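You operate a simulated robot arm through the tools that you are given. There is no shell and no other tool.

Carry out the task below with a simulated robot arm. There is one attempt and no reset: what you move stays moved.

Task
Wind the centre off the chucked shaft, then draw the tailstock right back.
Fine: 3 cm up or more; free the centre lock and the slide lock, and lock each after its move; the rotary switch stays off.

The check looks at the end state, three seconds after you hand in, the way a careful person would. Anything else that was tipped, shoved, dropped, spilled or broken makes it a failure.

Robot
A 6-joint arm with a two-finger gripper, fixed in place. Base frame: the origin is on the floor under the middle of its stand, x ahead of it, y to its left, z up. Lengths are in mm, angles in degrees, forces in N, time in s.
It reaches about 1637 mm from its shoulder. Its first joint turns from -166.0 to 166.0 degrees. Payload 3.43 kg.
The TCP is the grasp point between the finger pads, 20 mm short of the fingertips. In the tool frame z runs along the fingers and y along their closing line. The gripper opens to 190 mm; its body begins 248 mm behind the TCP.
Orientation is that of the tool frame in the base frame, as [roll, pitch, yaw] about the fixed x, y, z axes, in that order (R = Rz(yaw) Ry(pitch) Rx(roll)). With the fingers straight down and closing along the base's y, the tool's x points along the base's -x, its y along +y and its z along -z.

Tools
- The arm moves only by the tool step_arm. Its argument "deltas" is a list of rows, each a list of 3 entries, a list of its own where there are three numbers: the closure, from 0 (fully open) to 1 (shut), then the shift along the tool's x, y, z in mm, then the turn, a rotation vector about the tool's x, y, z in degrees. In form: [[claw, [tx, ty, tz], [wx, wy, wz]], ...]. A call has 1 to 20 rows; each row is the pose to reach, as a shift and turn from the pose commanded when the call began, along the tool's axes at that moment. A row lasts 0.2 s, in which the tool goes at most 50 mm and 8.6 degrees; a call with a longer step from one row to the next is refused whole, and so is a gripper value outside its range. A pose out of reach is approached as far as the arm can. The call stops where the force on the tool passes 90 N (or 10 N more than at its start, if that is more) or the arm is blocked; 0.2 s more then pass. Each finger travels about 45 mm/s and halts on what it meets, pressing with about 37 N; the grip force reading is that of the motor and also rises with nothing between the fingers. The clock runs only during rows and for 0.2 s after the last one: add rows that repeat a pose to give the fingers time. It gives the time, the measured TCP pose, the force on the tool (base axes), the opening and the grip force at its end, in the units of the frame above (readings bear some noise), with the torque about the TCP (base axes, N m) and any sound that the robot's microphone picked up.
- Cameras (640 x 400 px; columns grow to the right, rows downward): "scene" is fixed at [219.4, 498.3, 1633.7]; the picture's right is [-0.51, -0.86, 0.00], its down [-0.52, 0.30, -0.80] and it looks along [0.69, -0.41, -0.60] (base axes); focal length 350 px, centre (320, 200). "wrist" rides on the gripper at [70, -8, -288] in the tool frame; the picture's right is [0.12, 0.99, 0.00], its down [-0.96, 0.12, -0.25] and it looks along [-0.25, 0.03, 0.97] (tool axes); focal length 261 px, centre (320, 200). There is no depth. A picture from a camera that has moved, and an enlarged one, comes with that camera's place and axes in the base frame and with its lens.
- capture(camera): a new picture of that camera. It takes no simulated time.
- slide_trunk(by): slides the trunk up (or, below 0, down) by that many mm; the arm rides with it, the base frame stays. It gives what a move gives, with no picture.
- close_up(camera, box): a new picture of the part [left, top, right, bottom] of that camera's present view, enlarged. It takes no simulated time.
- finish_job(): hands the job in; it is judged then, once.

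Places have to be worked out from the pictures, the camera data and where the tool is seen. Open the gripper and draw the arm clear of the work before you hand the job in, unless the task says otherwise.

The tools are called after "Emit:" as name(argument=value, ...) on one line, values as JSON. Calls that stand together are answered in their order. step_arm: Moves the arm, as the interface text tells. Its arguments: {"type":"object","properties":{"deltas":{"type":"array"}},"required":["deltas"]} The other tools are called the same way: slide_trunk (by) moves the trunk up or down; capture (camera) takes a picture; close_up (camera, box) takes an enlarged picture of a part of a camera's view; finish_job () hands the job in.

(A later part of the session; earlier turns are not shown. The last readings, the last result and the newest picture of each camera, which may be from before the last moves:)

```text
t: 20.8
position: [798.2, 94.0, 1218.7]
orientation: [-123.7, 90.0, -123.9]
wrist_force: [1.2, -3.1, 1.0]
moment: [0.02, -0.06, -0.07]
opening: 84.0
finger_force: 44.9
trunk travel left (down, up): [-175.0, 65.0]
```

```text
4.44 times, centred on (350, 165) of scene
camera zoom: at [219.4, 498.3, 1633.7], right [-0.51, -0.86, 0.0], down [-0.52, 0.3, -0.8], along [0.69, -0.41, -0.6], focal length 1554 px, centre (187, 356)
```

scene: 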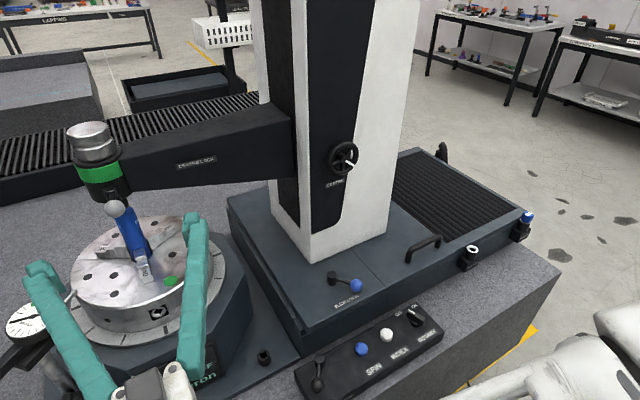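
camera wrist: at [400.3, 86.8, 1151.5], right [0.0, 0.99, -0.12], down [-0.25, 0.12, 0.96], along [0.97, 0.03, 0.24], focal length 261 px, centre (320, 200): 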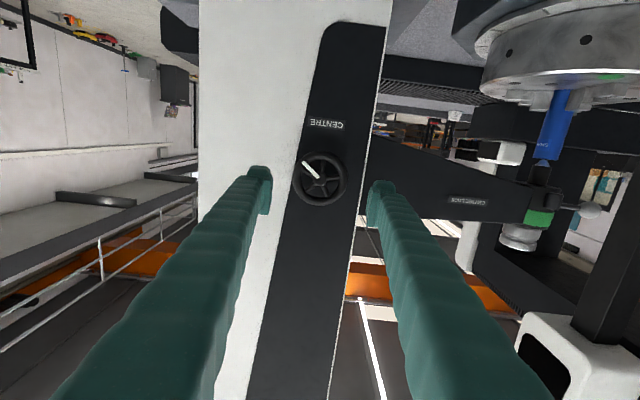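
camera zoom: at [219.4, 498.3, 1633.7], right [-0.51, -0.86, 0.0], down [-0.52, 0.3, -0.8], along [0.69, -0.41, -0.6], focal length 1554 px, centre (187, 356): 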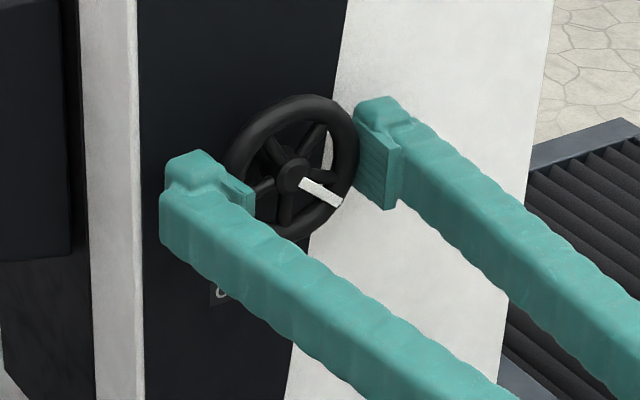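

The rim is gripped (84 mm, 45 N) with almost no side load. I'll try a small counter-clockwise turn (seen from the front), as if unscrewing, and read the torque.

Emit:
step_arm(deltas=[[0.7, [0, 0, 0], [0, 0, -4]], [0.7, [0, 0, 0], [0, 0, -8]], [0.7, [0, 0, 0], [0, 0, -12]], [0.7, [0, 0, 0], [0, 0, -16]], [0.7, [0, 0, 0], [0, 0, -20]]])

Emit:
close_up(camera="wrist", box=[240, 140, 400, 240])

Emit:
close_up(camera="scene", box=[50, 110, 190, 240])

```text
t: 22.0
position: [797.2, 94.8, 1221.0]
orientation: [-89.9, 70.0, -90.0]
wrist_force: [-4.2, -5.8, -1.2]
moment: [0.05, 0.15, -0.04]
opening: 83.3
finger_force: 45.0
trunk travel left (down, up): [-175.0, 65.0]
```

```text
4.00 times, centred on (320, 190) of wrist
camera zoom: at [511.1, 64.3, 1156.0], right [0.0, 0.89, -0.45], down [-0.25, 0.44, 0.86], along [0.97, 0.11, 0.22], focal length 1043 px, centre (320, 240)
```

zoom: 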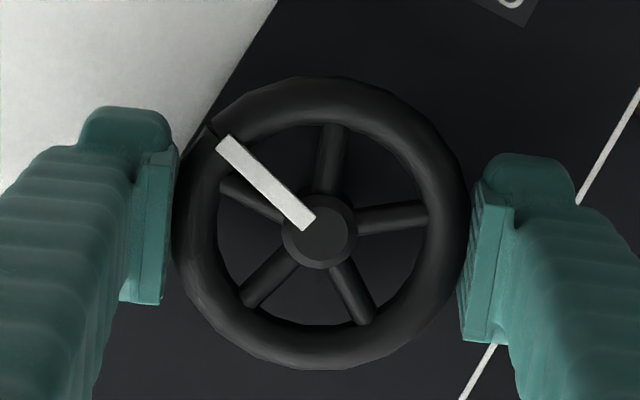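

```text
3.08 times, centred on (120, 175) of scene
camera zoom: at [219.4, 498.3, 1633.7], right [-0.51, -0.86, 0.0], down [-0.52, 0.3, -0.8], along [0.69, -0.41, -0.6], focal length 1076 px, centre (935, 277)
```

zoom: 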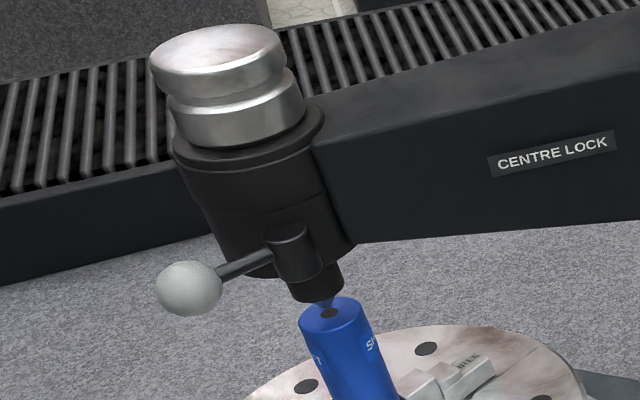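

The wheel turned freely with the gripper, the green band on the head went dark, and the centre is lifting off the shaft. Counter-clockwise raises it, so I'll keep winding.

Emit:
step_arm(deltas=[[0.7, [0, 0, 0], [0, 0, -8]], [0.7, [0, 0, 0], [0, 0, -16]], [0.7, [0, 0, 0], [0, 0, -24]], [0.7, [0, 0, 0], [0, 0, -32]], [0.7, [0, 0, 0], [0, 0, -40]], [0.7, [0, 0, 0], [0, 0, -48]], [0.7, [0, 0, 0], [0, 0, -56]], [0.7, [0, 0, 0], [0, 0, -64]], [0.7, [0, 0, 0], [0, 0, -72]], [0.7, [0, 0, 0], [0, 0, -80]]])

Emit:
capture(camera="wrist")

Emit:
close_up(camera="scene", box=[50, 110, 190, 240])

```text
t: 24.2
position: [799.5, 94.8, 1219.4]
orientation: [-90.0, -10.2, -90.0]
wrist_force: [2.6, -5.1, 1.9]
moment: [0.04, 0.12, -0.09]
opening: 82.9
finger_force: 44.6
trunk travel left (down, up): [-175.0, 65.0]
```

```text
taken
camera wrist: at [511.0, 28.6, 1240.0], right [0.0, -0.29, -0.96], down [-0.25, 0.93, -0.28], along [0.97, 0.24, -0.07], focal length 261 px, centre (320, 200)
```

wrist: 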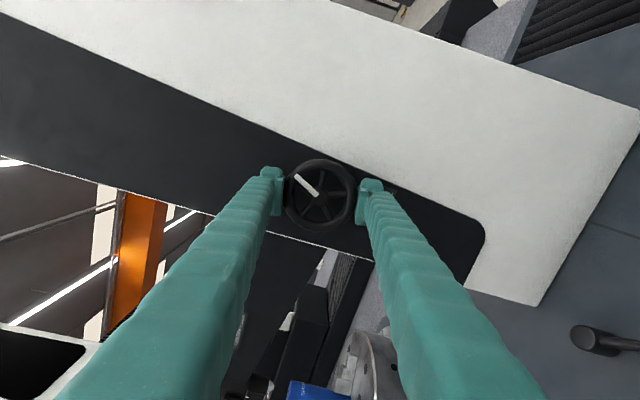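

```text
3.08 times, centred on (120, 175) of scene
camera zoom: at [219.4, 498.3, 1633.7], right [-0.51, -0.86, 0.0], down [-0.52, 0.3, -0.8], along [0.69, -0.41, -0.6], focal length 1076 px, centre (935, 277)
```

zoom: 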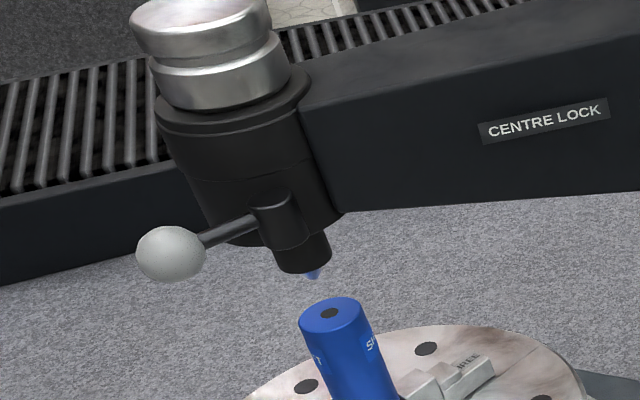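

After about 100° the whole arm has risen roughly 33 mm by my estimate. I'll wind another 60° so there is margin over 3 cm.

Emit:
step_arm(deltas=[[0.7, [0, 0, 0], [0, 0, -8]], [0.7, [0, 0, 0], [0, 0, -16]], [0.7, [0, 0, 0], [0, 0, -24]], [0.7, [0, 0, 0], [0, 0, -32]], [0.7, [0, 0, 0], [0, 0, -40]], [0.7, [0, 0, 0], [0, 0, -48]], [0.7, [0, 0, 0], [0, 0, -56]], [0.7, [0, 0, 0], [0, 0, -60]], [0.7, [0, 0, 0], [0, 0, -60]]])

Emit:
capture(camera="wrist")

Emit:
close_up(camera="scene", box=[50, 110, 190, 240])

```text
t: 26.2
position: [798.4, 94.6, 1219.3]
orientation: [-90.0, -70.0, -90.2]
wrist_force: [5.2, -3.3, 5.1]
moment: [0.0, -0.04, 0.0]
opening: 82.9
finger_force: 44.7
trunk travel left (down, up): [-175.0, 65.0]
```

```text
taken
camera wrist: at [511.0, 80.4, 1288.5], right [0.0, -0.97, -0.23], down [-0.25, 0.22, -0.94], along [0.97, 0.06, -0.24], focal length 261 px, centre (320, 200)
```

wrist: 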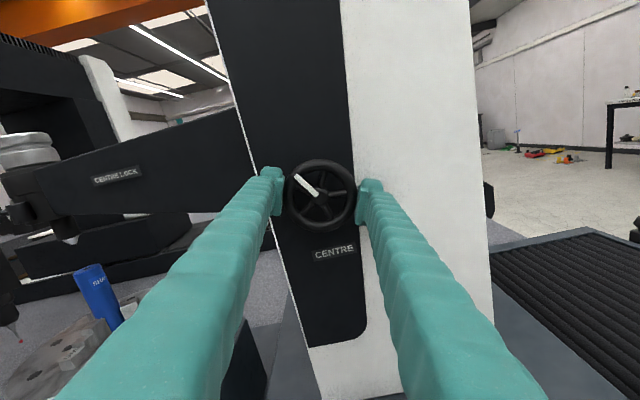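

```text
3.08 times, centred on (120, 175) of scene
camera zoom: at [219.4, 498.3, 1633.7], right [-0.51, -0.86, 0.0], down [-0.52, 0.3, -0.8], along [0.69, -0.41, -0.6], focal length 1076 px, centre (935, 277)
```

zoom: 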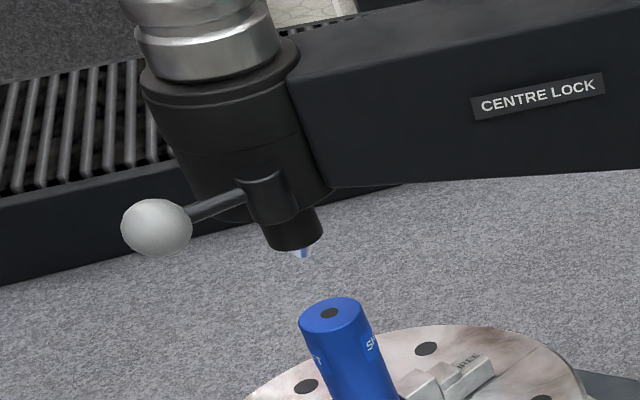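

The ball is now near z 1283, so the centre is up about 51 mm. I'll open the fingers and check that it stays up.

Emit:
step_arm(deltas=[[0.6, [0, 0, 0], [0, 0, 0]], [0.42, [0, 0, 0], [0, 0, 0]], [0.42, [0, 0, 0], [0, 0, 0]], [0.42, [0, 0, -10], [0, 0, 0]], [0.42, [0, 0, -40], [0, 0, 0]], [0.42, [0, 0, -80], [0, 0, 0]], [0.42, [0, 0, -120], [0, 0, 0]]])

Emit:
capture(camera="wrist")

Emit:
close_up(camera="scene", box=[50, 110, 190, 240])

```text
t: 27.8
position: [678.3, 95.6, 1221.6]
orientation: [-90.9, -69.9, -89.2]
wrist_force: [0.7, 0.5, -1.2]
moment: [0.01, -0.11, -0.12]
opening: 109.9
finger_force: 0.1
trunk travel left (down, up): [-175.0, 65.0]
```

```text
taken
camera wrist: at [391.3, 81.0, 1290.7], right [0.0, -0.97, -0.23], down [-0.25, 0.22, -0.94], along [0.97, 0.06, -0.25], focal length 261 px, centre (320, 200)
```

wrist: 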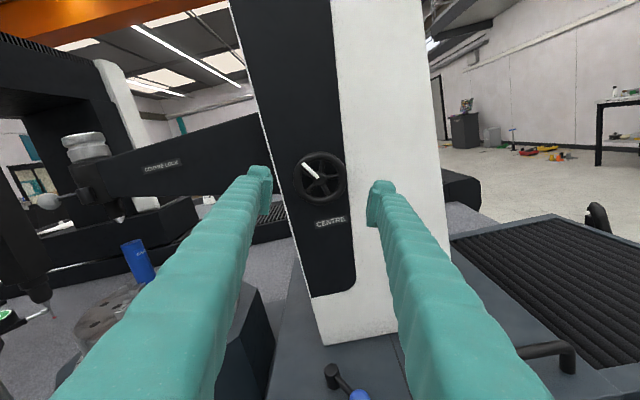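

```text
3.08 times, centred on (120, 175) of scene
camera zoom: at [219.4, 498.3, 1633.7], right [-0.51, -0.86, 0.0], down [-0.52, 0.3, -0.8], along [0.69, -0.41, -0.6], focal length 1076 px, centre (935, 277)
```

zoom: 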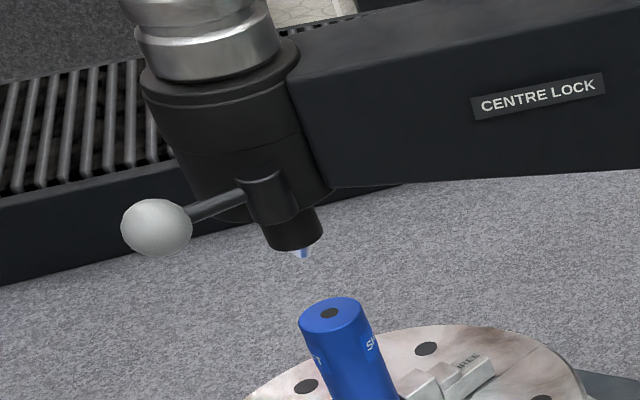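

The centre stays up with the wheel released. Now I'll go back to lock it. First I'll square the tool's roll so the camera is on top, backing off a little.

Emit:
step_arm(deltas=[[0.5, [0, 0, -15], [0, 0, -7]], [0.6, [0, 0, -30], [0, 0, -14]], [0.65, [0, 0, -40], [0, 0, -20]], [0.65, [0, 0, -40], [0, 0, -20]]])

Emit:
capture(camera="wrist")

```text
t: 28.8
position: [642.7, 98.3, 1234.9]
orientation: [167.9, -89.8, 12.0]
wrist_force: [-0.2, 0.3, 0.3]
moment: [0.02, 0.02, 0.01]
opening: 66.7
finger_force: 0.1
out of reach, approached as far as the arm can: row 1, 2, 3, 4
trunk travel left (down, up): [-175.0, 65.0]
```

```text
taken
camera wrist: at [356.3, 109.4, 1306.5], right [0.0, -0.99, 0.12], down [-0.25, -0.12, -0.96], along [0.97, -0.03, -0.25], focal length 261 px, centre (320, 200)
```

wrist: 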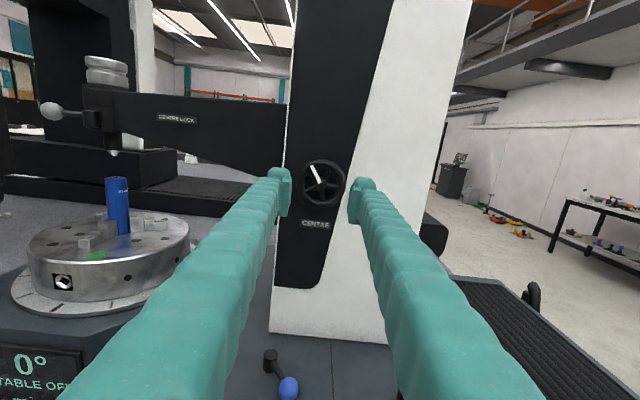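

The roll is squared and the view is upright. The centre is visibly clear of the shaft. Now I'll sweep across to a point in line with the freed lever's ball, yawed about 40°, stopping about 110 mm short.

Emit:
step_arm(deltas=[[0.65, [8, -43, 0], [0, 0, 0]], [0.65, [16, -86, 0], [0, 0, 0]], [0.65, [24, -129, 0], [0, 0, 0]], [0.65, [32, -172, 0], [0, 0, 0]], [0.65, [40, -215, 0], [0, 0, 0]], [0.65, [48, -258, 0], [0, 0, 0]], [0.65, [48, -302, 0], [0, 0, 0]], [0.65, [48, -338, 20], [-5, 0, 0]], [0.65, [48, -375, 41], [-10, 0, 0]], [0.65, [48, -412, 62], [-15, 0, 0]], [0.65, [48, -449, 82], [-20, 0, 0]], [0.65, [48, -486, 103], [-25, 0, 0]], [0.65, [48, -523, 124], [-30, 0, 0]], [0.65, [48, -560, 144], [-35, 0, 0]], [0.65, [48, -595, 164], [-40, 0, 0]]])

Emit:
capture(camera="wrist")

Emit:
close_up(camera="wrist", box=[240, 120, 400, 220])

Emit:
capture(camera="scene")

```text
t: 32.0
position: [810.3, 701.8, 1271.5]
orientation: [74.7, -89.5, 65.3]
wrist_force: [0.8, 1.7, -4.1]
moment: [-0.6, -0.69, -0.48]
opening: 66.6
finger_force: 0.0
trunk travel left (down, up): [-175.0, 65.0]
```

```text
taken
camera wrist: at [596.7, 895.2, 1340.9], right [-0.64, -0.76, 0.13], down [-0.27, 0.06, -0.96], along [0.72, -0.65, -0.24], focal length 261 px, centre (320, 200)
```

wrist: 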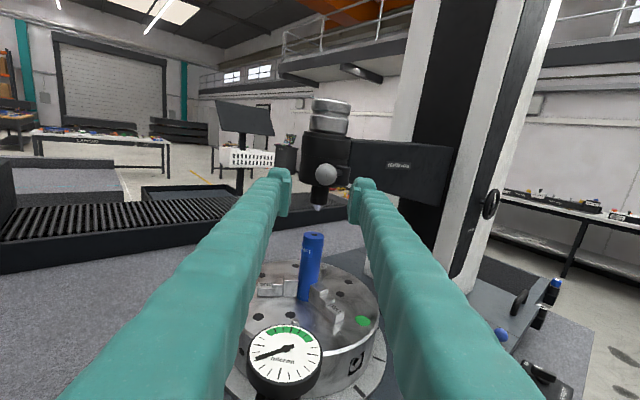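

```text
4.00 times, centred on (320, 170) of wrist
camera zoom: at [596.7, 895.2, 1340.9], right [-0.64, -0.76, 0.13], down [-0.27, 0.06, -0.96], along [0.72, -0.65, -0.24], focal length 1043 px, centre (320, 320)
```

zoom: 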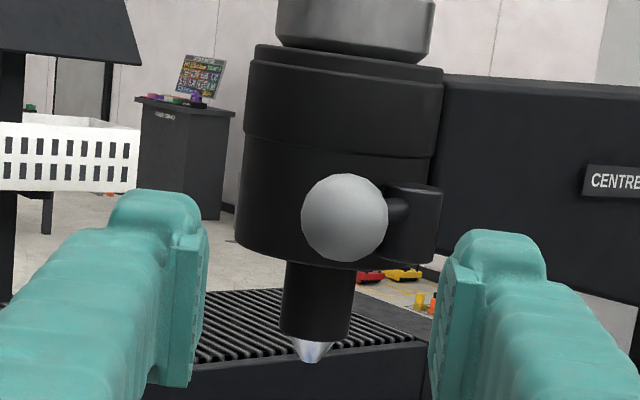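

```text
taken
```

scene: 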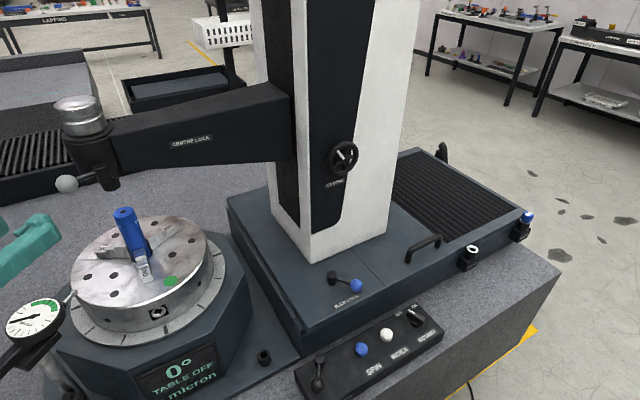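

The ball is near (891, 623, 1283.5), about 112 mm ahead, 8 mm to the right and 12 mm above the tool axis. I'll line up and advance around it; the fingertips will stop about 20 mm short of the hub.

Emit:
step_arm(deltas=[[0.65, [6, 4, 10], [0, 0, 0]], [0.65, [12, 8, 20], [0, 0, 0]], [0.65, [12, 8, 38], [0, 0, 0]], [0.65, [12, 8, 56], [0, 0, 0]], [0.65, [12, 8, 74], [0, 0, 0]], [0.65, [12, 8, 90], [0, 0, 0]], [0.65, [12, 8, 105], [0, 0, 0]], [0.65, [12, 8, 105], [0, 0, 0]]])

Emit:
close_up(camera="wrist", box=[240, 120, 400, 220])

Emit:
close_up(camera="scene", box=[0, 110, 160, 240])

```text
t: 33.8
position: [881.9, 620.5, 1293.3]
orientation: [-130.2, -90.0, -89.7]
wrist_force: [0.7, -0.5, 0.7]
moment: [0.01, 0.02, 0.03]
opening: 66.4
finger_force: 0.0
trunk travel left (down, up): [-175.0, 65.0]
```

```text
4.00 times, centred on (320, 170) of wrist
camera zoom: at [667.2, 813.0, 1363.4], right [-0.64, -0.76, 0.12], down [-0.26, 0.07, -0.96], along [0.72, -0.65, -0.25], focal length 1043 px, centre (320, 320)
```

zoom: 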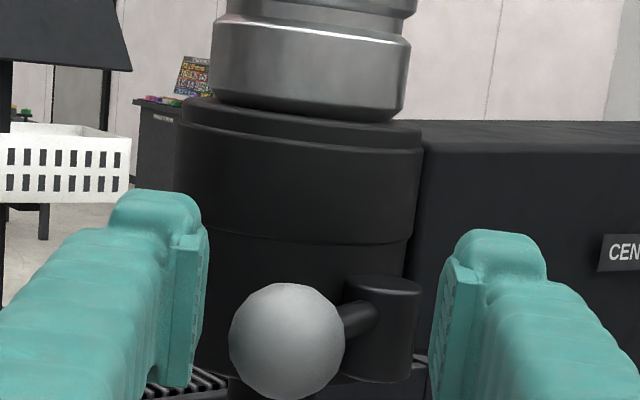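

```text
3.08 times, centred on (80, 175) of scene
camera zoom: at [219.4, 498.3, 1633.7], right [-0.51, -0.86, 0.0], down [-0.52, 0.3, -0.8], along [0.69, -0.41, -0.6], focal length 1076 px, centre (1058, 277)
```

zoom: 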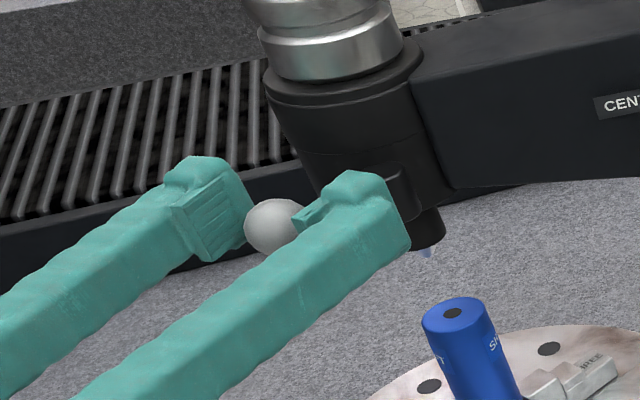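

I overshot: the ball sits about 9 mm left of and 9.5 mm below the grasp point, but nothing is touching. I'll correct by that much, then narrow the fingers to about 40 mm.

Emit:
step_arm(deltas=[[0.65, [-5, -5, 0], [0, 0, 0]], [0.65, [-9.5, -9, 2], [0, 0, 0]], [0.72, [-9.5, -9, 2], [0, 0, 0]], [0.79, [-9.5, -9, 2], [0, 0, 0]], [0.79, [-9.5, -9, 2], [0, 0, 0]], [0.79, [-9.5, -9, 2], [0, 0, 0]]])

Emit:
close_up(camera="wrist", box=[240, 120, 400, 220])

Emit:
close_up(camera="scene", box=[0, 110, 160, 240])

```text
t: 35.2
position: [889.2, 627.0, 1283.2]
orientation: [57.7, -90.0, 82.4]
wrist_force: [0.6, -0.7, 0.1]
moment: [0.0, 0.02, 0.01]
opening: 40.0
finger_force: 0.0
trunk travel left (down, up): [-175.0, 65.0]
```

```text
4.00 times, centred on (320, 170) of wrist
camera zoom: at [674.4, 818.8, 1353.2], right [-0.64, -0.76, 0.12], down [-0.26, 0.07, -0.96], along [0.72, -0.65, -0.25], focal length 1043 px, centre (320, 320)
```

zoom: 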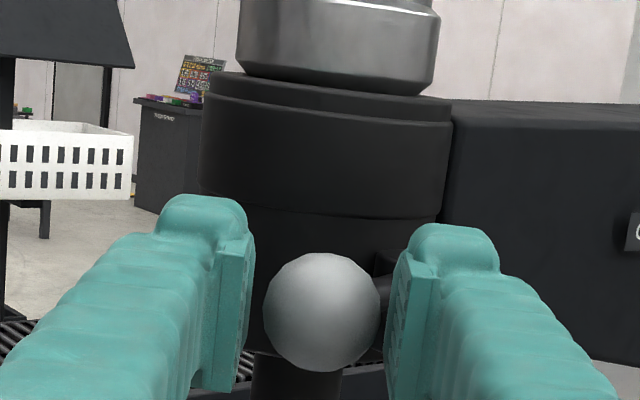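

```text
3.08 times, centred on (80, 175) of scene
camera zoom: at [219.4, 498.3, 1633.7], right [-0.51, -0.86, 0.0], down [-0.52, 0.3, -0.8], along [0.69, -0.41, -0.6], focal length 1076 px, centre (1058, 277)
```

zoom: 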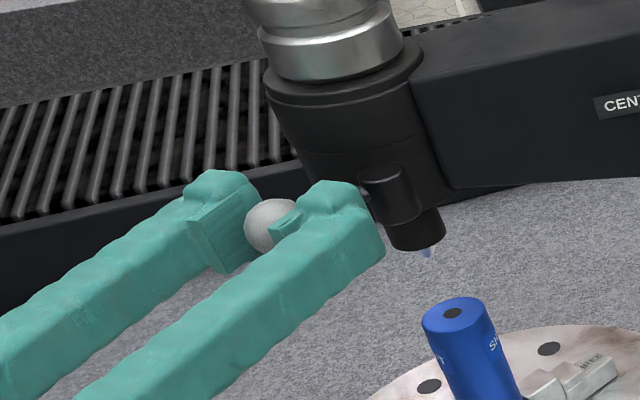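

The ball is caged cleanly. I'll sweep it back along the same arc toward the robot, turning the tool back from 40° toward 0°, and stop at about 10° short first.

Emit:
step_arm(deltas=[[0.79, [0, 3.5, -2], [2.2, 0, 0]], [0.79, [0, 7, -4], [4.4, 0, 0]], [0.79, [0, 14.5, -7], [8.9, 0, 0]], [0.79, [0, 22.4, -9], [13.3, 0, 0]], [0.79, [0, 30.5, -9.8], [17.8, 0, 0]], [0.79, [0, 38.6, -9.5], [22.2, 0, 0]], [0.79, [0, 46.5, -8], [26.7, 0, 0]], [0.79, [0, 54.2, -5.6], [31, 0, 0]], [0.79, [0, 61.5, -2], [35.6, 0, 0]]])

Emit:
close_up(camera="wrist", box=[240, 120, 400, 220])

Emit:
close_up(camera="scene", box=[20, 110, 180, 240])

```text
t: 37.2
position: [848.1, 581.2, 1283.7]
orientation: [104.5, -90.0, 71.2]
wrist_force: [-0.7, 0.5, -0.8]
moment: [-0.01, -0.13, -0.14]
opening: 40.0
finger_force: 0.1
trunk travel left (down, up): [-175.0, 65.0]
```

```text
4.00 times, centred on (320, 170) of wrist
camera zoom: at [562.9, 612.2, 1353.6], right [-0.07, -0.99, 0.12], down [-0.26, -0.1, -0.96], along [0.96, -0.1, -0.25], focal length 1043 px, centre (320, 320)
```

zoom: 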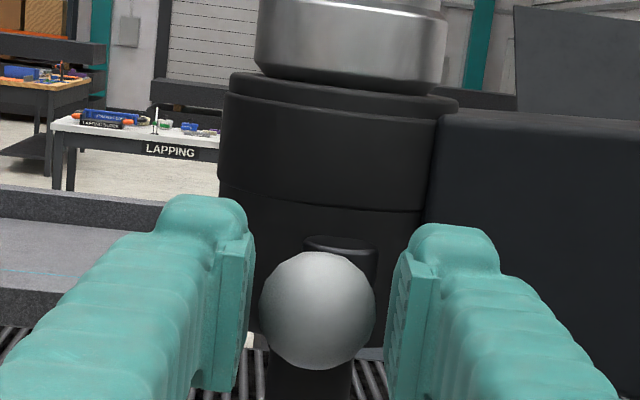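

```text
3.08 times, centred on (100, 175) of scene
camera zoom: at [219.4, 498.3, 1633.7], right [-0.51, -0.86, 0.0], down [-0.52, 0.3, -0.8], along [0.69, -0.41, -0.6], focal length 1076 px, centre (997, 277)
```

zoom: 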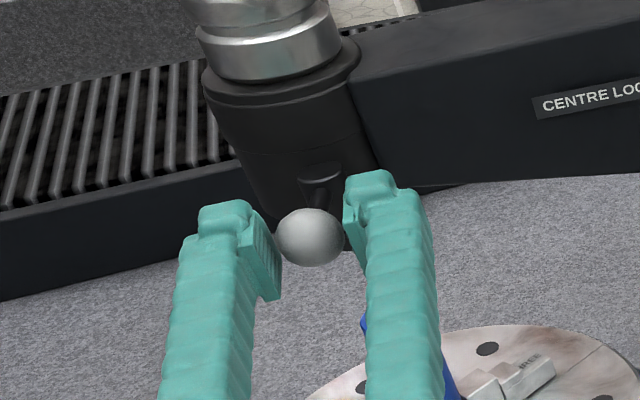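

The lever has followed back to about 10°. I'll push on gently to find the locked stop.

Emit:
step_arm(deltas=[[0.79, [0, 3, 0], [1.5, 0, 0]], [0.79, [0, 6, 0], [3, 0, 0]], [0.79, [0, 9, 0], [4.4, 0, 0]], [0.79, [0, 12, 0], [4.4, 0, 0]], [0.79, [0, 14, 0], [4.4, 0, 0]]])

Emit:
close_up(camera="wrist", box=[240, 120, 400, 220])

Emit:
close_up(camera="scene", box=[20, 110, 180, 240])

```text
t: 38.4
position: [847.2, 566.5, 1283.7]
orientation: [-57.3, -90.0, -122.8]
wrist_force: [1.1, 0.1, -0.7]
moment: [-0.03, 0.0, 0.0]
opening: 39.8
finger_force: 0.0
trunk travel left (down, up): [-175.0, 65.0]
```

```text
4.00 times, centred on (320, 170) of wrist
camera zoom: at [560.3, 576.7, 1354.0], right [0.0, -0.99, 0.12], down [-0.25, -0.12, -0.96], along [0.97, -0.03, -0.25], focal length 1043 px, centre (320, 320)
```

zoom: 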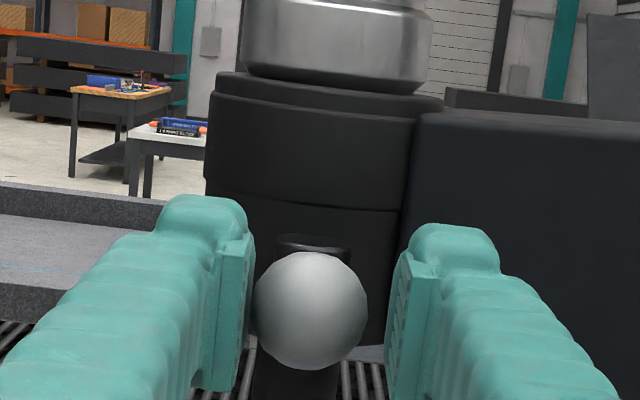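

```text
3.08 times, centred on (100, 175) of scene
camera zoom: at [219.4, 498.3, 1633.7], right [-0.51, -0.86, 0.0], down [-0.52, 0.3, -0.8], along [0.69, -0.41, -0.6], focal length 1076 px, centre (997, 277)
```

zoom: 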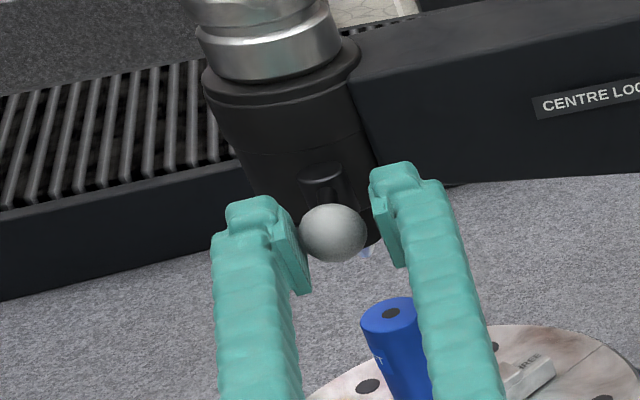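

The lever points straight at the robot again, in contact with the left finger and with no resistance yet. I'll push a little more to feel for the stop.

Emit:
step_arm(deltas=[[0.79, [0, 3, 0], [0, 0, 0]], [0.79, [0, 6, 0], [0, 0, 0]], [0.79, [0, 9, 0], [0, 0, 0]], [0.79, [0, 9, 0], [0, 0, 0]]])

Emit:
close_up(camera="wrist", box=[240, 120, 400, 220])

```text
t: 39.4
position: [847.8, 559.3, 1283.7]
orientation: [100.2, -89.9, 79.9]
wrist_force: [-2.8, 17.2, -1.0]
moment: [0.0, 0.03, 0.18]
opening: 49.8
finger_force: 8.6
trunk travel left (down, up): [-175.0, 65.0]
```

```text
4.00 times, centred on (320, 170) of wrist
camera zoom: at [559.8, 569.1, 1354.0], right [0.0, -0.99, 0.12], down [-0.25, -0.12, -0.96], along [0.97, -0.03, -0.25], focal length 1043 px, centre (320, 320)
```

zoom: 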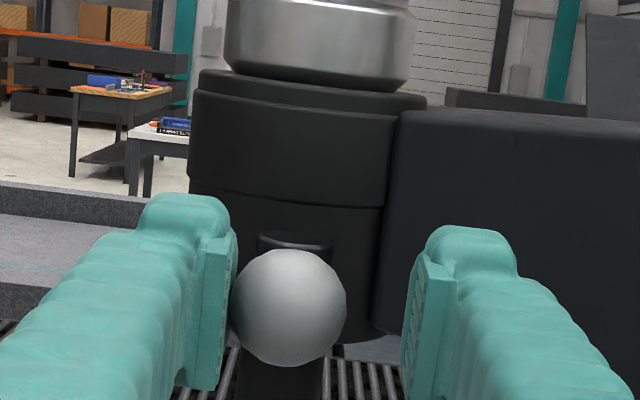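

The finger was pushed back at about 17 N and the ball no longer moves, so the lever is at its original (locked) stop. I'll ease off, open and back straight out.

Emit:
step_arm(deltas=[[0.7, [0, -4, 0], [0, 0, 0]], [0.65, [0, -7, 0], [0, 0, 0]], [0.65, [0, -7, -5], [0, 0, 0]], [0.65, [0, -7, -30], [0, 0, 0]], [0.65, [0, -7, -70], [0, 0, 0]], [0.65, [0, -7, -115], [0, 0, 0]], [0.65, [0, -7, -160], [0, 0, 0]]])

Emit:
capture(camera="wrist")

Emit:
close_up(camera="scene", box=[20, 90, 220, 240])

Emit:
close_up(camera="scene", box=[300, 200, 540, 400])

```text
t: 41.0
position: [688.2, 563.8, 1283.7]
orientation: [116.1, -89.8, 63.9]
wrist_force: [0.7, -0.1, 0.0]
moment: [0.0, -0.07, 0.03]
opening: 66.5
finger_force: 0.0
trunk travel left (down, up): [-175.0, 65.0]
```

```text
taken
camera wrist: at [400.9, 573.9, 1353.6], right [0.0, -0.99, 0.12], down [-0.25, -0.12, -0.96], along [0.97, -0.03, -0.25], focal length 261 px, centre (320, 200)
```

wrist: 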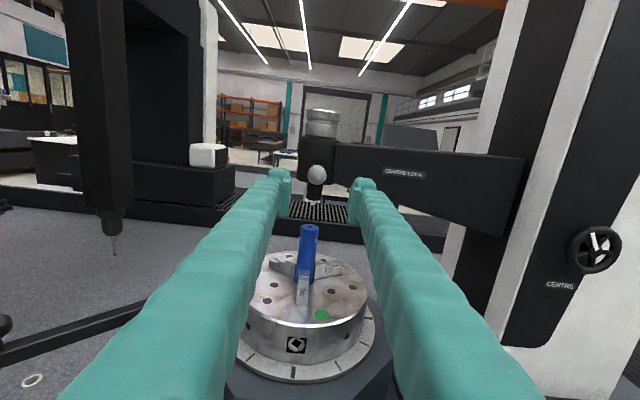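

```text
2.67 times, centred on (120, 165) of scene
camera zoom: at [219.4, 498.3, 1633.7], right [-0.51, -0.86, 0.0], down [-0.52, 0.3, -0.8], along [0.69, -0.41, -0.6], focal length 933 px, centre (853, 293)
```

zoom: 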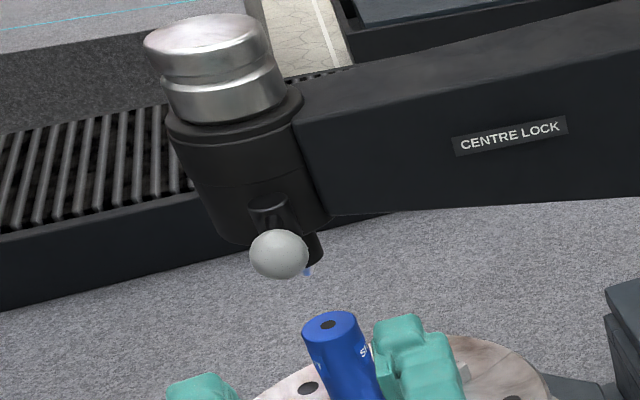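

```text
2.00 times, centred on (420, 300) of scene
camera zoom: at [219.4, 498.3, 1633.7], right [-0.51, -0.86, 0.0], down [-0.52, 0.3, -0.8], along [0.69, -0.41, -0.6], focal length 700 px, centre (120, 0)
```

zoom: 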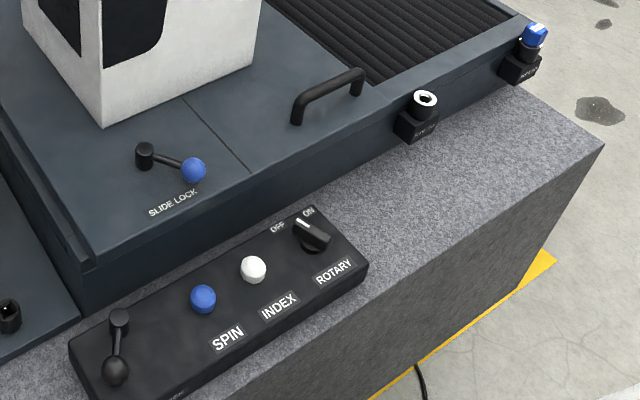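

The centre lock is back in place and the head is well clear of the shaft. Now the slide lock: its hub is near (749, 148, 892) and its blue ball near (697, 107, 889). I'll move back and across, pitching the tool 50° down so the wrist camera can look at it.

Emit:
step_arm(deltas=[[0.65, [-10, 30, -30], [0, 0, 0]], [0.65, [-25, 65, -60], [0, -4, 0]], [0.65, [-45, 100, -88], [0, -8, 0]], [0.65, [-70, 137, -88], [0, -13, 0]], [0.65, [-95, 174, -88], [0, -18, 0]], [0.65, [-120, 211, -88], [0, -23, 0]], [0.65, [-145, 248, -88], [0, -28, 0]], [0.65, [-170, 287, -88], [0, -33, 0]], [0.65, [-195, 326, -88], [0, -38, 0]], [0.65, [-220, 366, -88], [0, -43, 0]], [0.65, [-242, 410, -88], [0, -47, 0]], [0.65, [-264, 454, -88], [0, -50, 0]]])

Emit:
capture(camera="wrist")

Emit:
capture(camera="scene")

```text
t: 43.6
position: [599.5, 113.4, 1020.2]
orientation: [-179.8, -40.1, 0.1]
wrist_force: [0.5, -1.5, 0.0]
moment: [0.4, 0.15, 0.32]
opening: 66.6
finger_force: 0.0
trunk travel left (down, up): [-175.0, 65.0]
```

```text
taken
camera wrist: at [469.0, 121.8, 1285.0], right [0.09, -0.99, 0.08], down [-0.9, -0.12, -0.43], along [0.43, -0.03, -0.9], focal length 261 px, centre (320, 200)
```

wrist: 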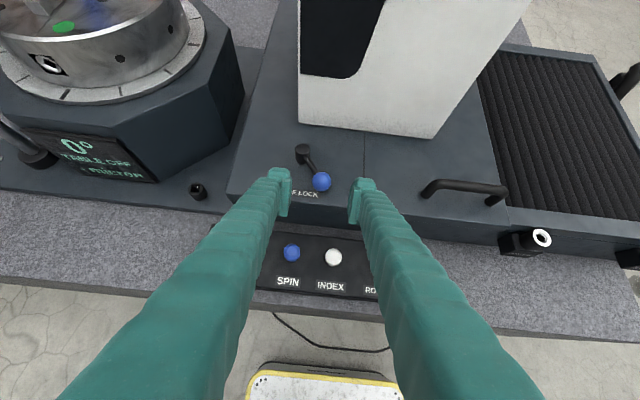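

```text
taken
```

scene: 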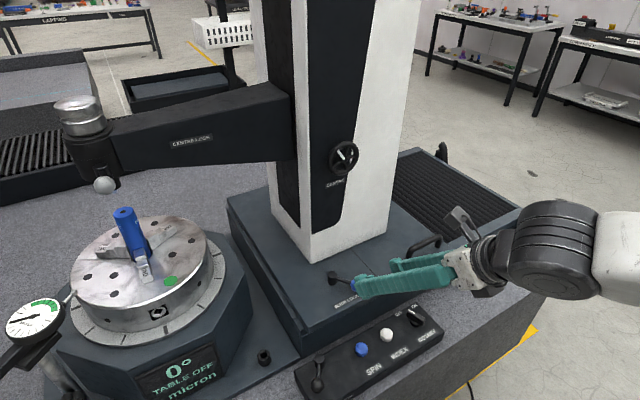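

I now have a good view of the slide lock and the handle. I'll enlarge them to fix positions.

Emit:
close_up(camera="wrist", box=[250, 120, 390, 220])

Emit:
close_up(camera="wrist", box=[400, 150, 560, 260])

Emit:
close_up(camera="wrist", box=[200, 220, 440, 310])

Emit:
close_up(camera="wrist", box=[480, 40, 640, 280])

```text
4.00 times, centred on (320, 170) of wrist
camera zoom: at [469.0, 121.8, 1285.0], right [0.09, -0.99, 0.08], down [-0.9, -0.12, -0.43], along [0.43, -0.03, -0.9], focal length 1043 px, centre (320, 320)
```

zoom: 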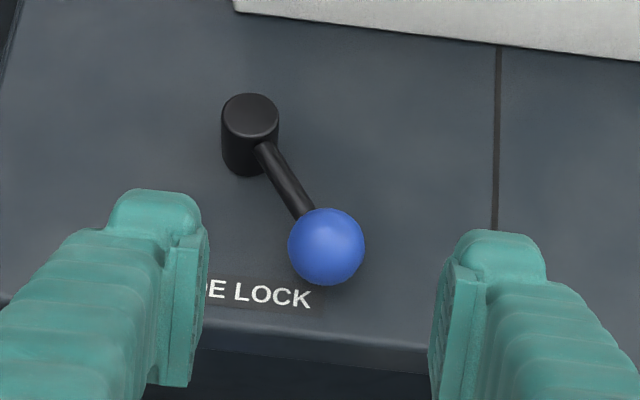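

```text
3.64 times, centred on (480, 205) of wrist
camera zoom: at [469.0, 121.8, 1285.0], right [0.09, -0.99, 0.08], down [-0.9, -0.12, -0.43], along [0.43, -0.03, -0.9], focal length 948 px, centre (-262, 182)
```

zoom: 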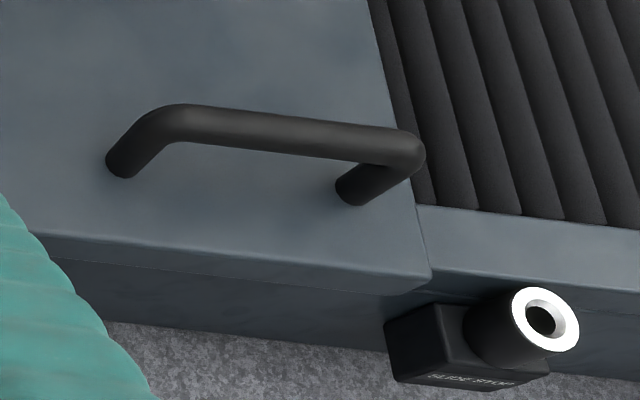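

```text
2.67 times, centred on (320, 265) of wrist
camera zoom: at [469.0, 121.8, 1285.0], right [0.09, -0.99, 0.08], down [-0.9, -0.12, -0.43], along [0.43, -0.03, -0.9], focal length 695 px, centre (320, 27)
```

zoom: 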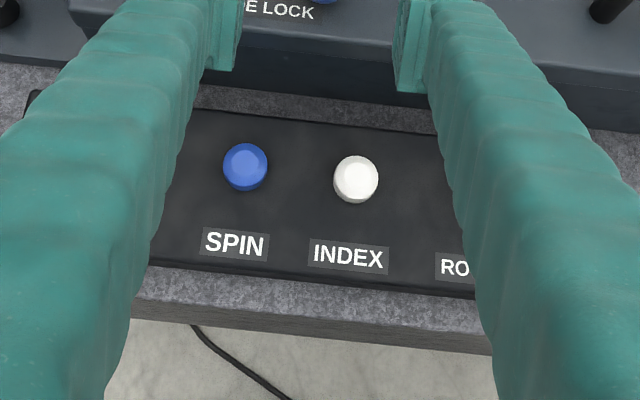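

```text
1.67 times, centred on (560, 160) of wrist
camera zoom: at [469.0, 121.8, 1285.0], right [0.09, -0.99, 0.08], down [-0.9, -0.12, -0.43], along [0.43, -0.03, -0.9], focal length 434 px, centre (-80, 267)
```

zoom: 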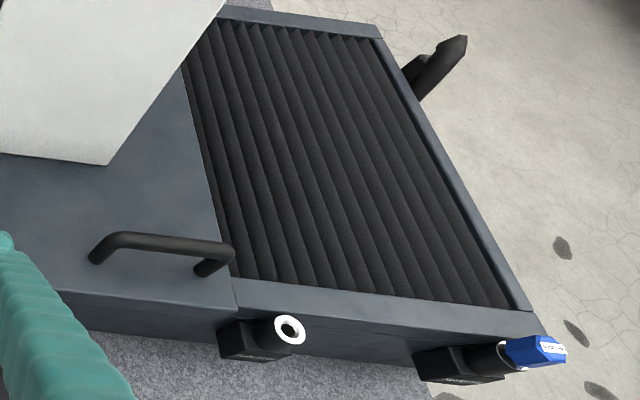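

The ball is near (685, 109.5, 906) and its hub near (742, 149), with the plate top at about z 884, so the fingertips must stay shallow. I'll come down most of the way and look again.

Emit:
step_arm(deltas=[[0.65, [-3, 2, 20], [0, 0, 0]], [0.65, [-5, 4, 40], [0, 0, 0]], [0.65, [-7.7, 4, 60], [0, 0, 0]], [0.65, [-7.7, 4, 80], [0, 0, 0]], [0.65, [-7.7, 4, 95], [0, 0, 0]], [0.65, [-7.7, 4, 95], [0, 0, 0]]])

Emit:
close_up(camera="wrist", box=[240, 120, 400, 220])

Emit:
close_up(camera="scene", box=[300, 240, 420, 320])

```text
t: 45.0
position: [654.4, 106.4, 942.9]
orientation: [-179.9, -40.0, 0.1]
wrist_force: [1.0, -0.7, 0.8]
moment: [-0.02, -0.01, -0.02]
opening: 66.6
finger_force: 0.1
trunk travel left (down, up): [-175.0, 65.0]
```

```text
4.00 times, centred on (320, 170) of wrist
camera zoom: at [523.9, 115.7, 1208.1], right [0.09, -0.99, 0.08], down [-0.9, -0.12, -0.43], along [0.43, -0.03, -0.9], focal length 1043 px, centre (320, 320)
```

zoom: 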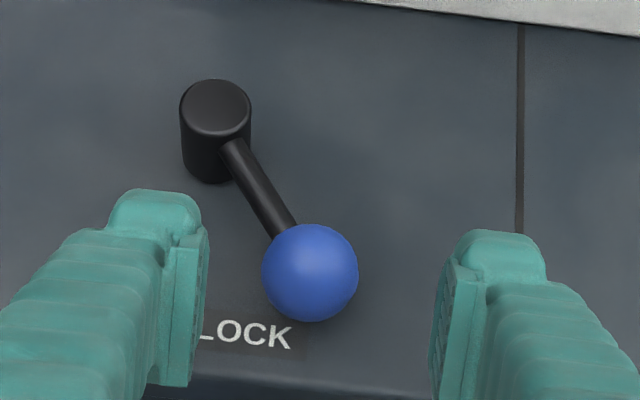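

```text
5.00 times, centred on (360, 280) of scene
camera zoom: at [219.4, 498.3, 1633.7], right [-0.51, -0.86, 0.0], down [-0.52, 0.3, -0.8], along [0.69, -0.41, -0.6], focal length 1749 px, centre (120, -200)
```

zoom: 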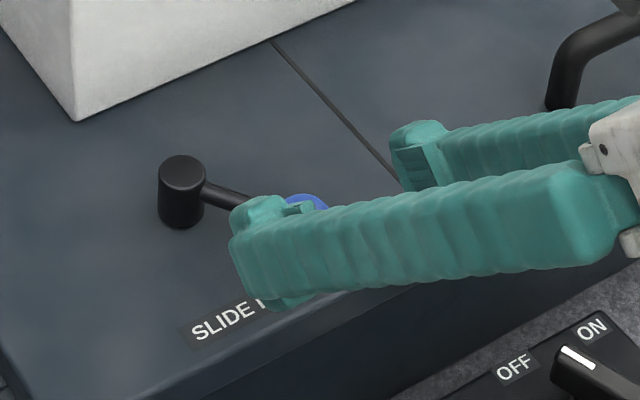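

The ball is close to (686.5, 110, 903). At this tilt the broad fingertips would come too near the plate, so I'll pitch a further 25° down while holding the grasp point here.

Emit:
step_arm(deltas=[[0.65, [0, 0, 0], [0, -6, 0]], [0.65, [0, 0, 0], [0, -12, 0]], [0.65, [0, 0, 0], [0, -18, 0]], [0.65, [0, 0, 0], [0, -25, 0]], [0.65, [0, 0, 0], [0, -25, 0]]])

Emit:
close_up(camera="wrist", box=[240, 100, 400, 200])

Emit:
capture(camera="wrist")

Emit:
capture(camera="scene")

```text
t: 46.2
position: [654.0, 105.6, 941.6]
orientation: [-180.0, -14.9, -0.1]
wrist_force: [-0.1, 0.4, 1.1]
moment: [-0.05, 0.04, 0.01]
opening: 66.5
finger_force: 0.0
trunk travel left (down, up): [-175.0, 65.0]
```

```text
4.00 times, centred on (320, 150) of wrist
camera zoom: at [648.5, 115.5, 1237.8], right [0.12, -0.99, 0.03], down [-0.99, -0.12, -0.01], along [0.01, -0.03, -1.0], focal length 1043 px, centre (320, 400)
```

zoom: 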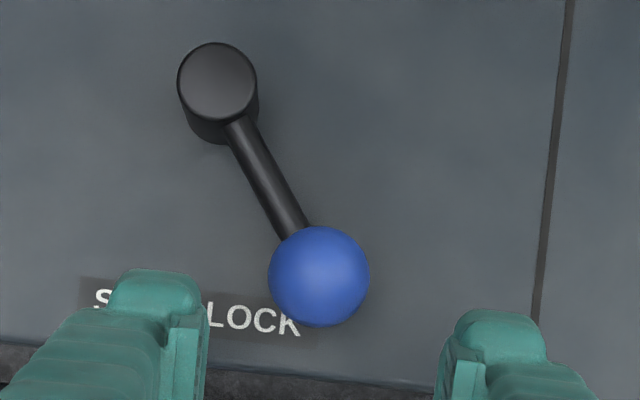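

```text
taken
camera wrist: at [648.5, 115.5, 1237.8], right [0.12, -0.99, 0.03], down [-0.99, -0.12, -0.01], along [0.01, -0.03, -1.0], focal length 261 px, centre (320, 200)
```

wrist: 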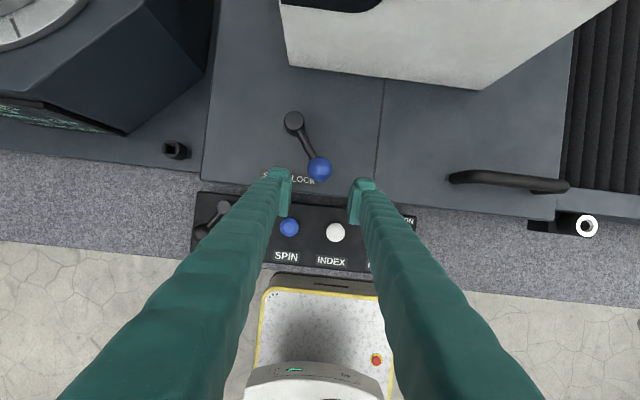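

```text
taken
```

scene: 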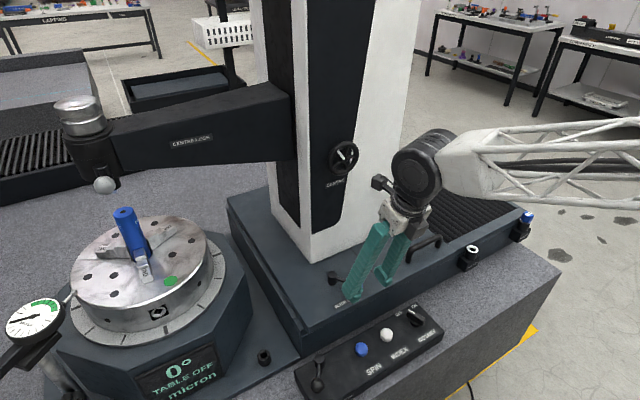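

Looking straight down, I now put the ball at about (692, 110, 895) with the plate at about z 873. I'll move over it and descend so the fingertips end about 7 mm above the plate, straddling the ball.

Emit:
step_arm(deltas=[[0.65, [12, -2, 0], [0, 0, 0]], [0.65, [24.6, -3.2, 0], [0, 0, 0]], [0.65, [24.6, -3.2, 12], [0, 0, 0]], [0.65, [24.6, -3.2, 24], [0, 0, 0]], [0.65, [24.6, -3.2, 34], [0, 0, 0]], [0.65, [24.6, -3.2, 43], [0, 0, 0]], [0.65, [24.6, -3.2, 43], [0, 0, 0]]])

Emit:
close_up(camera="wrist", box=[240, 120, 400, 220])

Emit:
close_up(camera="scene", box=[300, 240, 420, 320])

```text
t: 47.8
position: [687.4, 108.8, 907.2]
orientation: [-179.9, -15.1, 0.0]
wrist_force: [-0.3, 0.7, -0.1]
moment: [0.02, -0.03, -0.02]
opening: 66.5
finger_force: 0.0
trunk travel left (down, up): [-175.0, 65.0]
```

```text
4.00 times, centred on (320, 170) of wrist
camera zoom: at [683.0, 119.2, 1203.0], right [0.12, -0.99, 0.03], down [-0.99, -0.12, -0.01], along [0.01, -0.03, -1.0], focal length 1043 px, centre (320, 320)
```

zoom: 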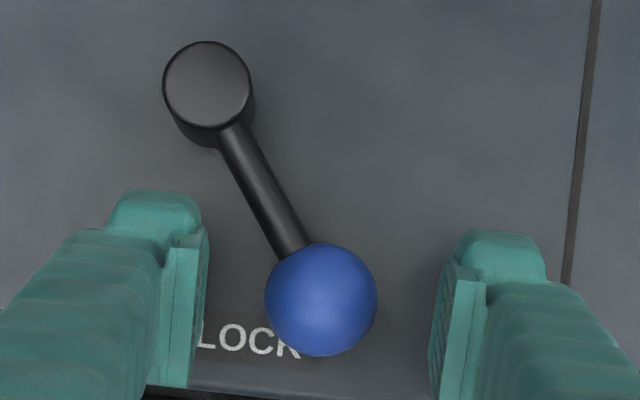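

```text
5.00 times, centred on (360, 280) of scene
camera zoom: at [219.4, 498.3, 1633.7], right [-0.51, -0.86, 0.0], down [-0.52, 0.3, -0.8], along [0.69, -0.41, -0.6], focal length 1749 px, centre (120, -200)
```

zoom: 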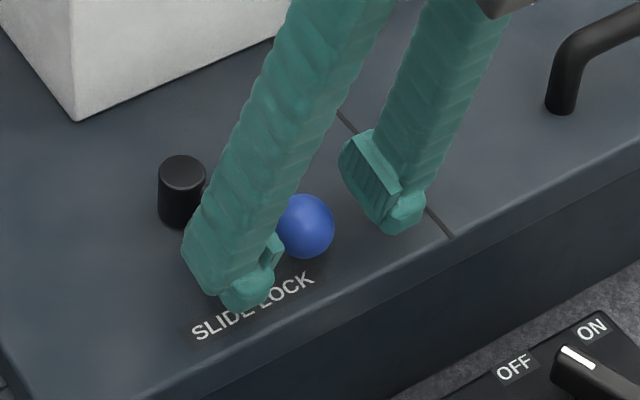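

The ball is centred between the fingers. I'll narrow to about 40 mm and try pushing the lever toward +y, the side by the label, watching the force.

Emit:
step_arm(deltas=[[0.72, [0, 0, 0], [0, 0, 0]], [0.79, [0, 0, 0], [0, 0, 0]], [0.79, [0, 0, 0], [0, 0, 0]], [0.79, [-2, -3.6, -0.6], [0, 0, 0]], [0.79, [-4.3, -7.3, -1.2], [0, 0, 0]], [0.79, [-6.2, -11.8, -1.7], [0, 0, 0]], [0.79, [-8.2, -16.3, -2.2], [0, 0, 0]]])

Emit:
close_up(camera="wrist", box=[240, 120, 400, 220])

Emit:
close_up(camera="scene", box=[300, 240, 420, 320])

```text
t: 49.4
position: [681.4, 126.7, 907.8]
orientation: [-180.0, -15.0, 0.0]
wrist_force: [0.0, -1.1, 0.9]
moment: [-0.03, -0.01, 0.03]
opening: 40.1
finger_force: 0.2
trunk travel left (down, up): [-175.0, 65.0]
```

```text
4.00 times, centred on (320, 170) of wrist
camera zoom: at [674.9, 136.0, 1203.6], right [0.11, -0.99, 0.03], down [-0.99, -0.12, -0.01], along [0.01, -0.03, -1.0], focal length 1043 px, centre (320, 320)
```

zoom: 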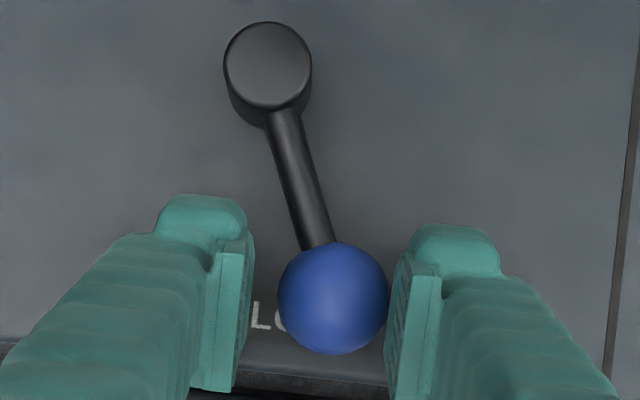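

```text
5.00 times, centred on (360, 280) of scene
camera zoom: at [219.4, 498.3, 1633.7], right [-0.51, -0.86, 0.0], down [-0.52, 0.3, -0.8], along [0.69, -0.41, -0.6], focal length 1749 px, centre (120, -200)
```

zoom: 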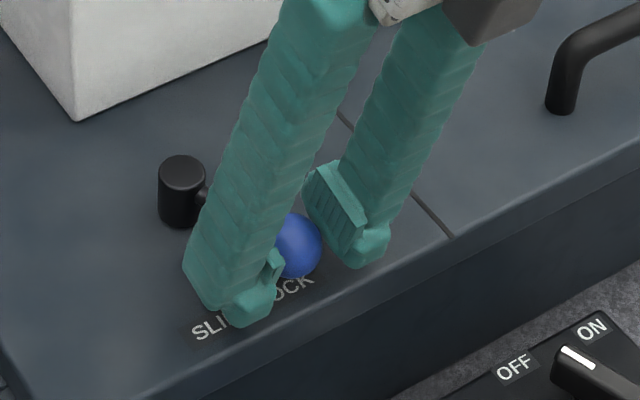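

The lever moves freely toward +y, the same sense as the centre lock. I'll follow its arc on until it stops.

Emit:
step_arm(deltas=[[0.79, [-1.4, -4.6, -0.4], [0, 0, 0]], [0.79, [-2.6, -9.3, -0.7], [0, 0, 0]], [0.79, [-3.4, -14, -0.9], [0, 0, 0]], [0.79, [-3.9, -19, -1], [0, 0, 0]], [0.79, [-3.9, -24, -1], [0, 0, 0]], [0.79, [-3.9, -28.8, -1], [0, 0, 0]], [0.79, [-3.4, -33.6, -0.9], [0, 0, 0]], [0.79, [-2.6, -38.4, -0.7], [0, 0, 0]], [0.79, [-1.3, -43, -0.4], [0, 0, 0]], [0.79, [0, -47.8, 0], [0, 0, 0]], [0.79, [2, -52.3, 0.5], [0, 0, 0]], [0.79, [3.9, -56.8, 1], [0, 0, 0]]])

Emit:
close_up(camera="wrist", box=[240, 120, 400, 220])

Emit:
close_up(camera="scene", box=[300, 240, 420, 320])

```text
t: 52.0
position: [685.1, 182.1, 908.3]
orientation: [-179.9, -15.0, 0.0]
wrist_force: [0.1, -0.2, 0.3]
moment: [0.01, -0.02, 0.0]
opening: 39.9
finger_force: 0.1
trunk travel left (down, up): [-175.0, 65.0]
```

```text
4.00 times, centred on (320, 170) of wrist
camera zoom: at [678.9, 192.1, 1203.5], right [0.11, -0.99, 0.03], down [-0.99, -0.12, -0.01], along [0.01, -0.03, -1.0], focal length 1043 px, centre (320, 320)
```

zoom: 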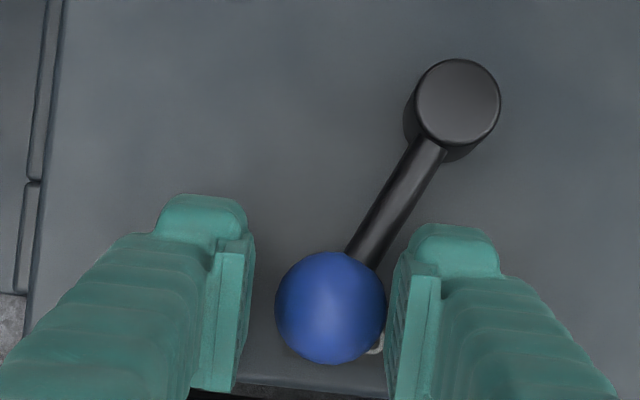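

```text
5.00 times, centred on (360, 280) of scene
camera zoom: at [219.4, 498.3, 1633.7], right [-0.51, -0.86, 0.0], down [-0.52, 0.3, -0.8], along [0.69, -0.41, -0.6], focal length 1749 px, centre (120, -200)
```

zoom: 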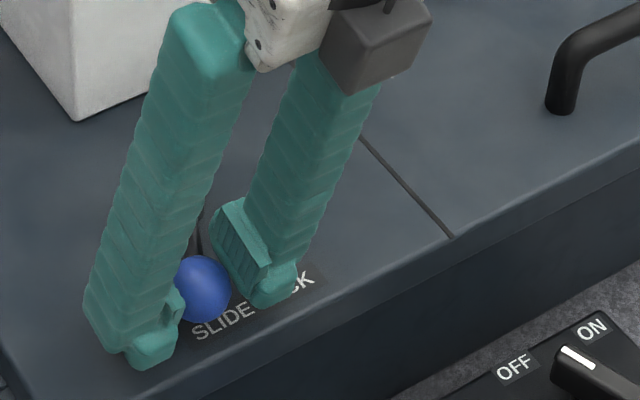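

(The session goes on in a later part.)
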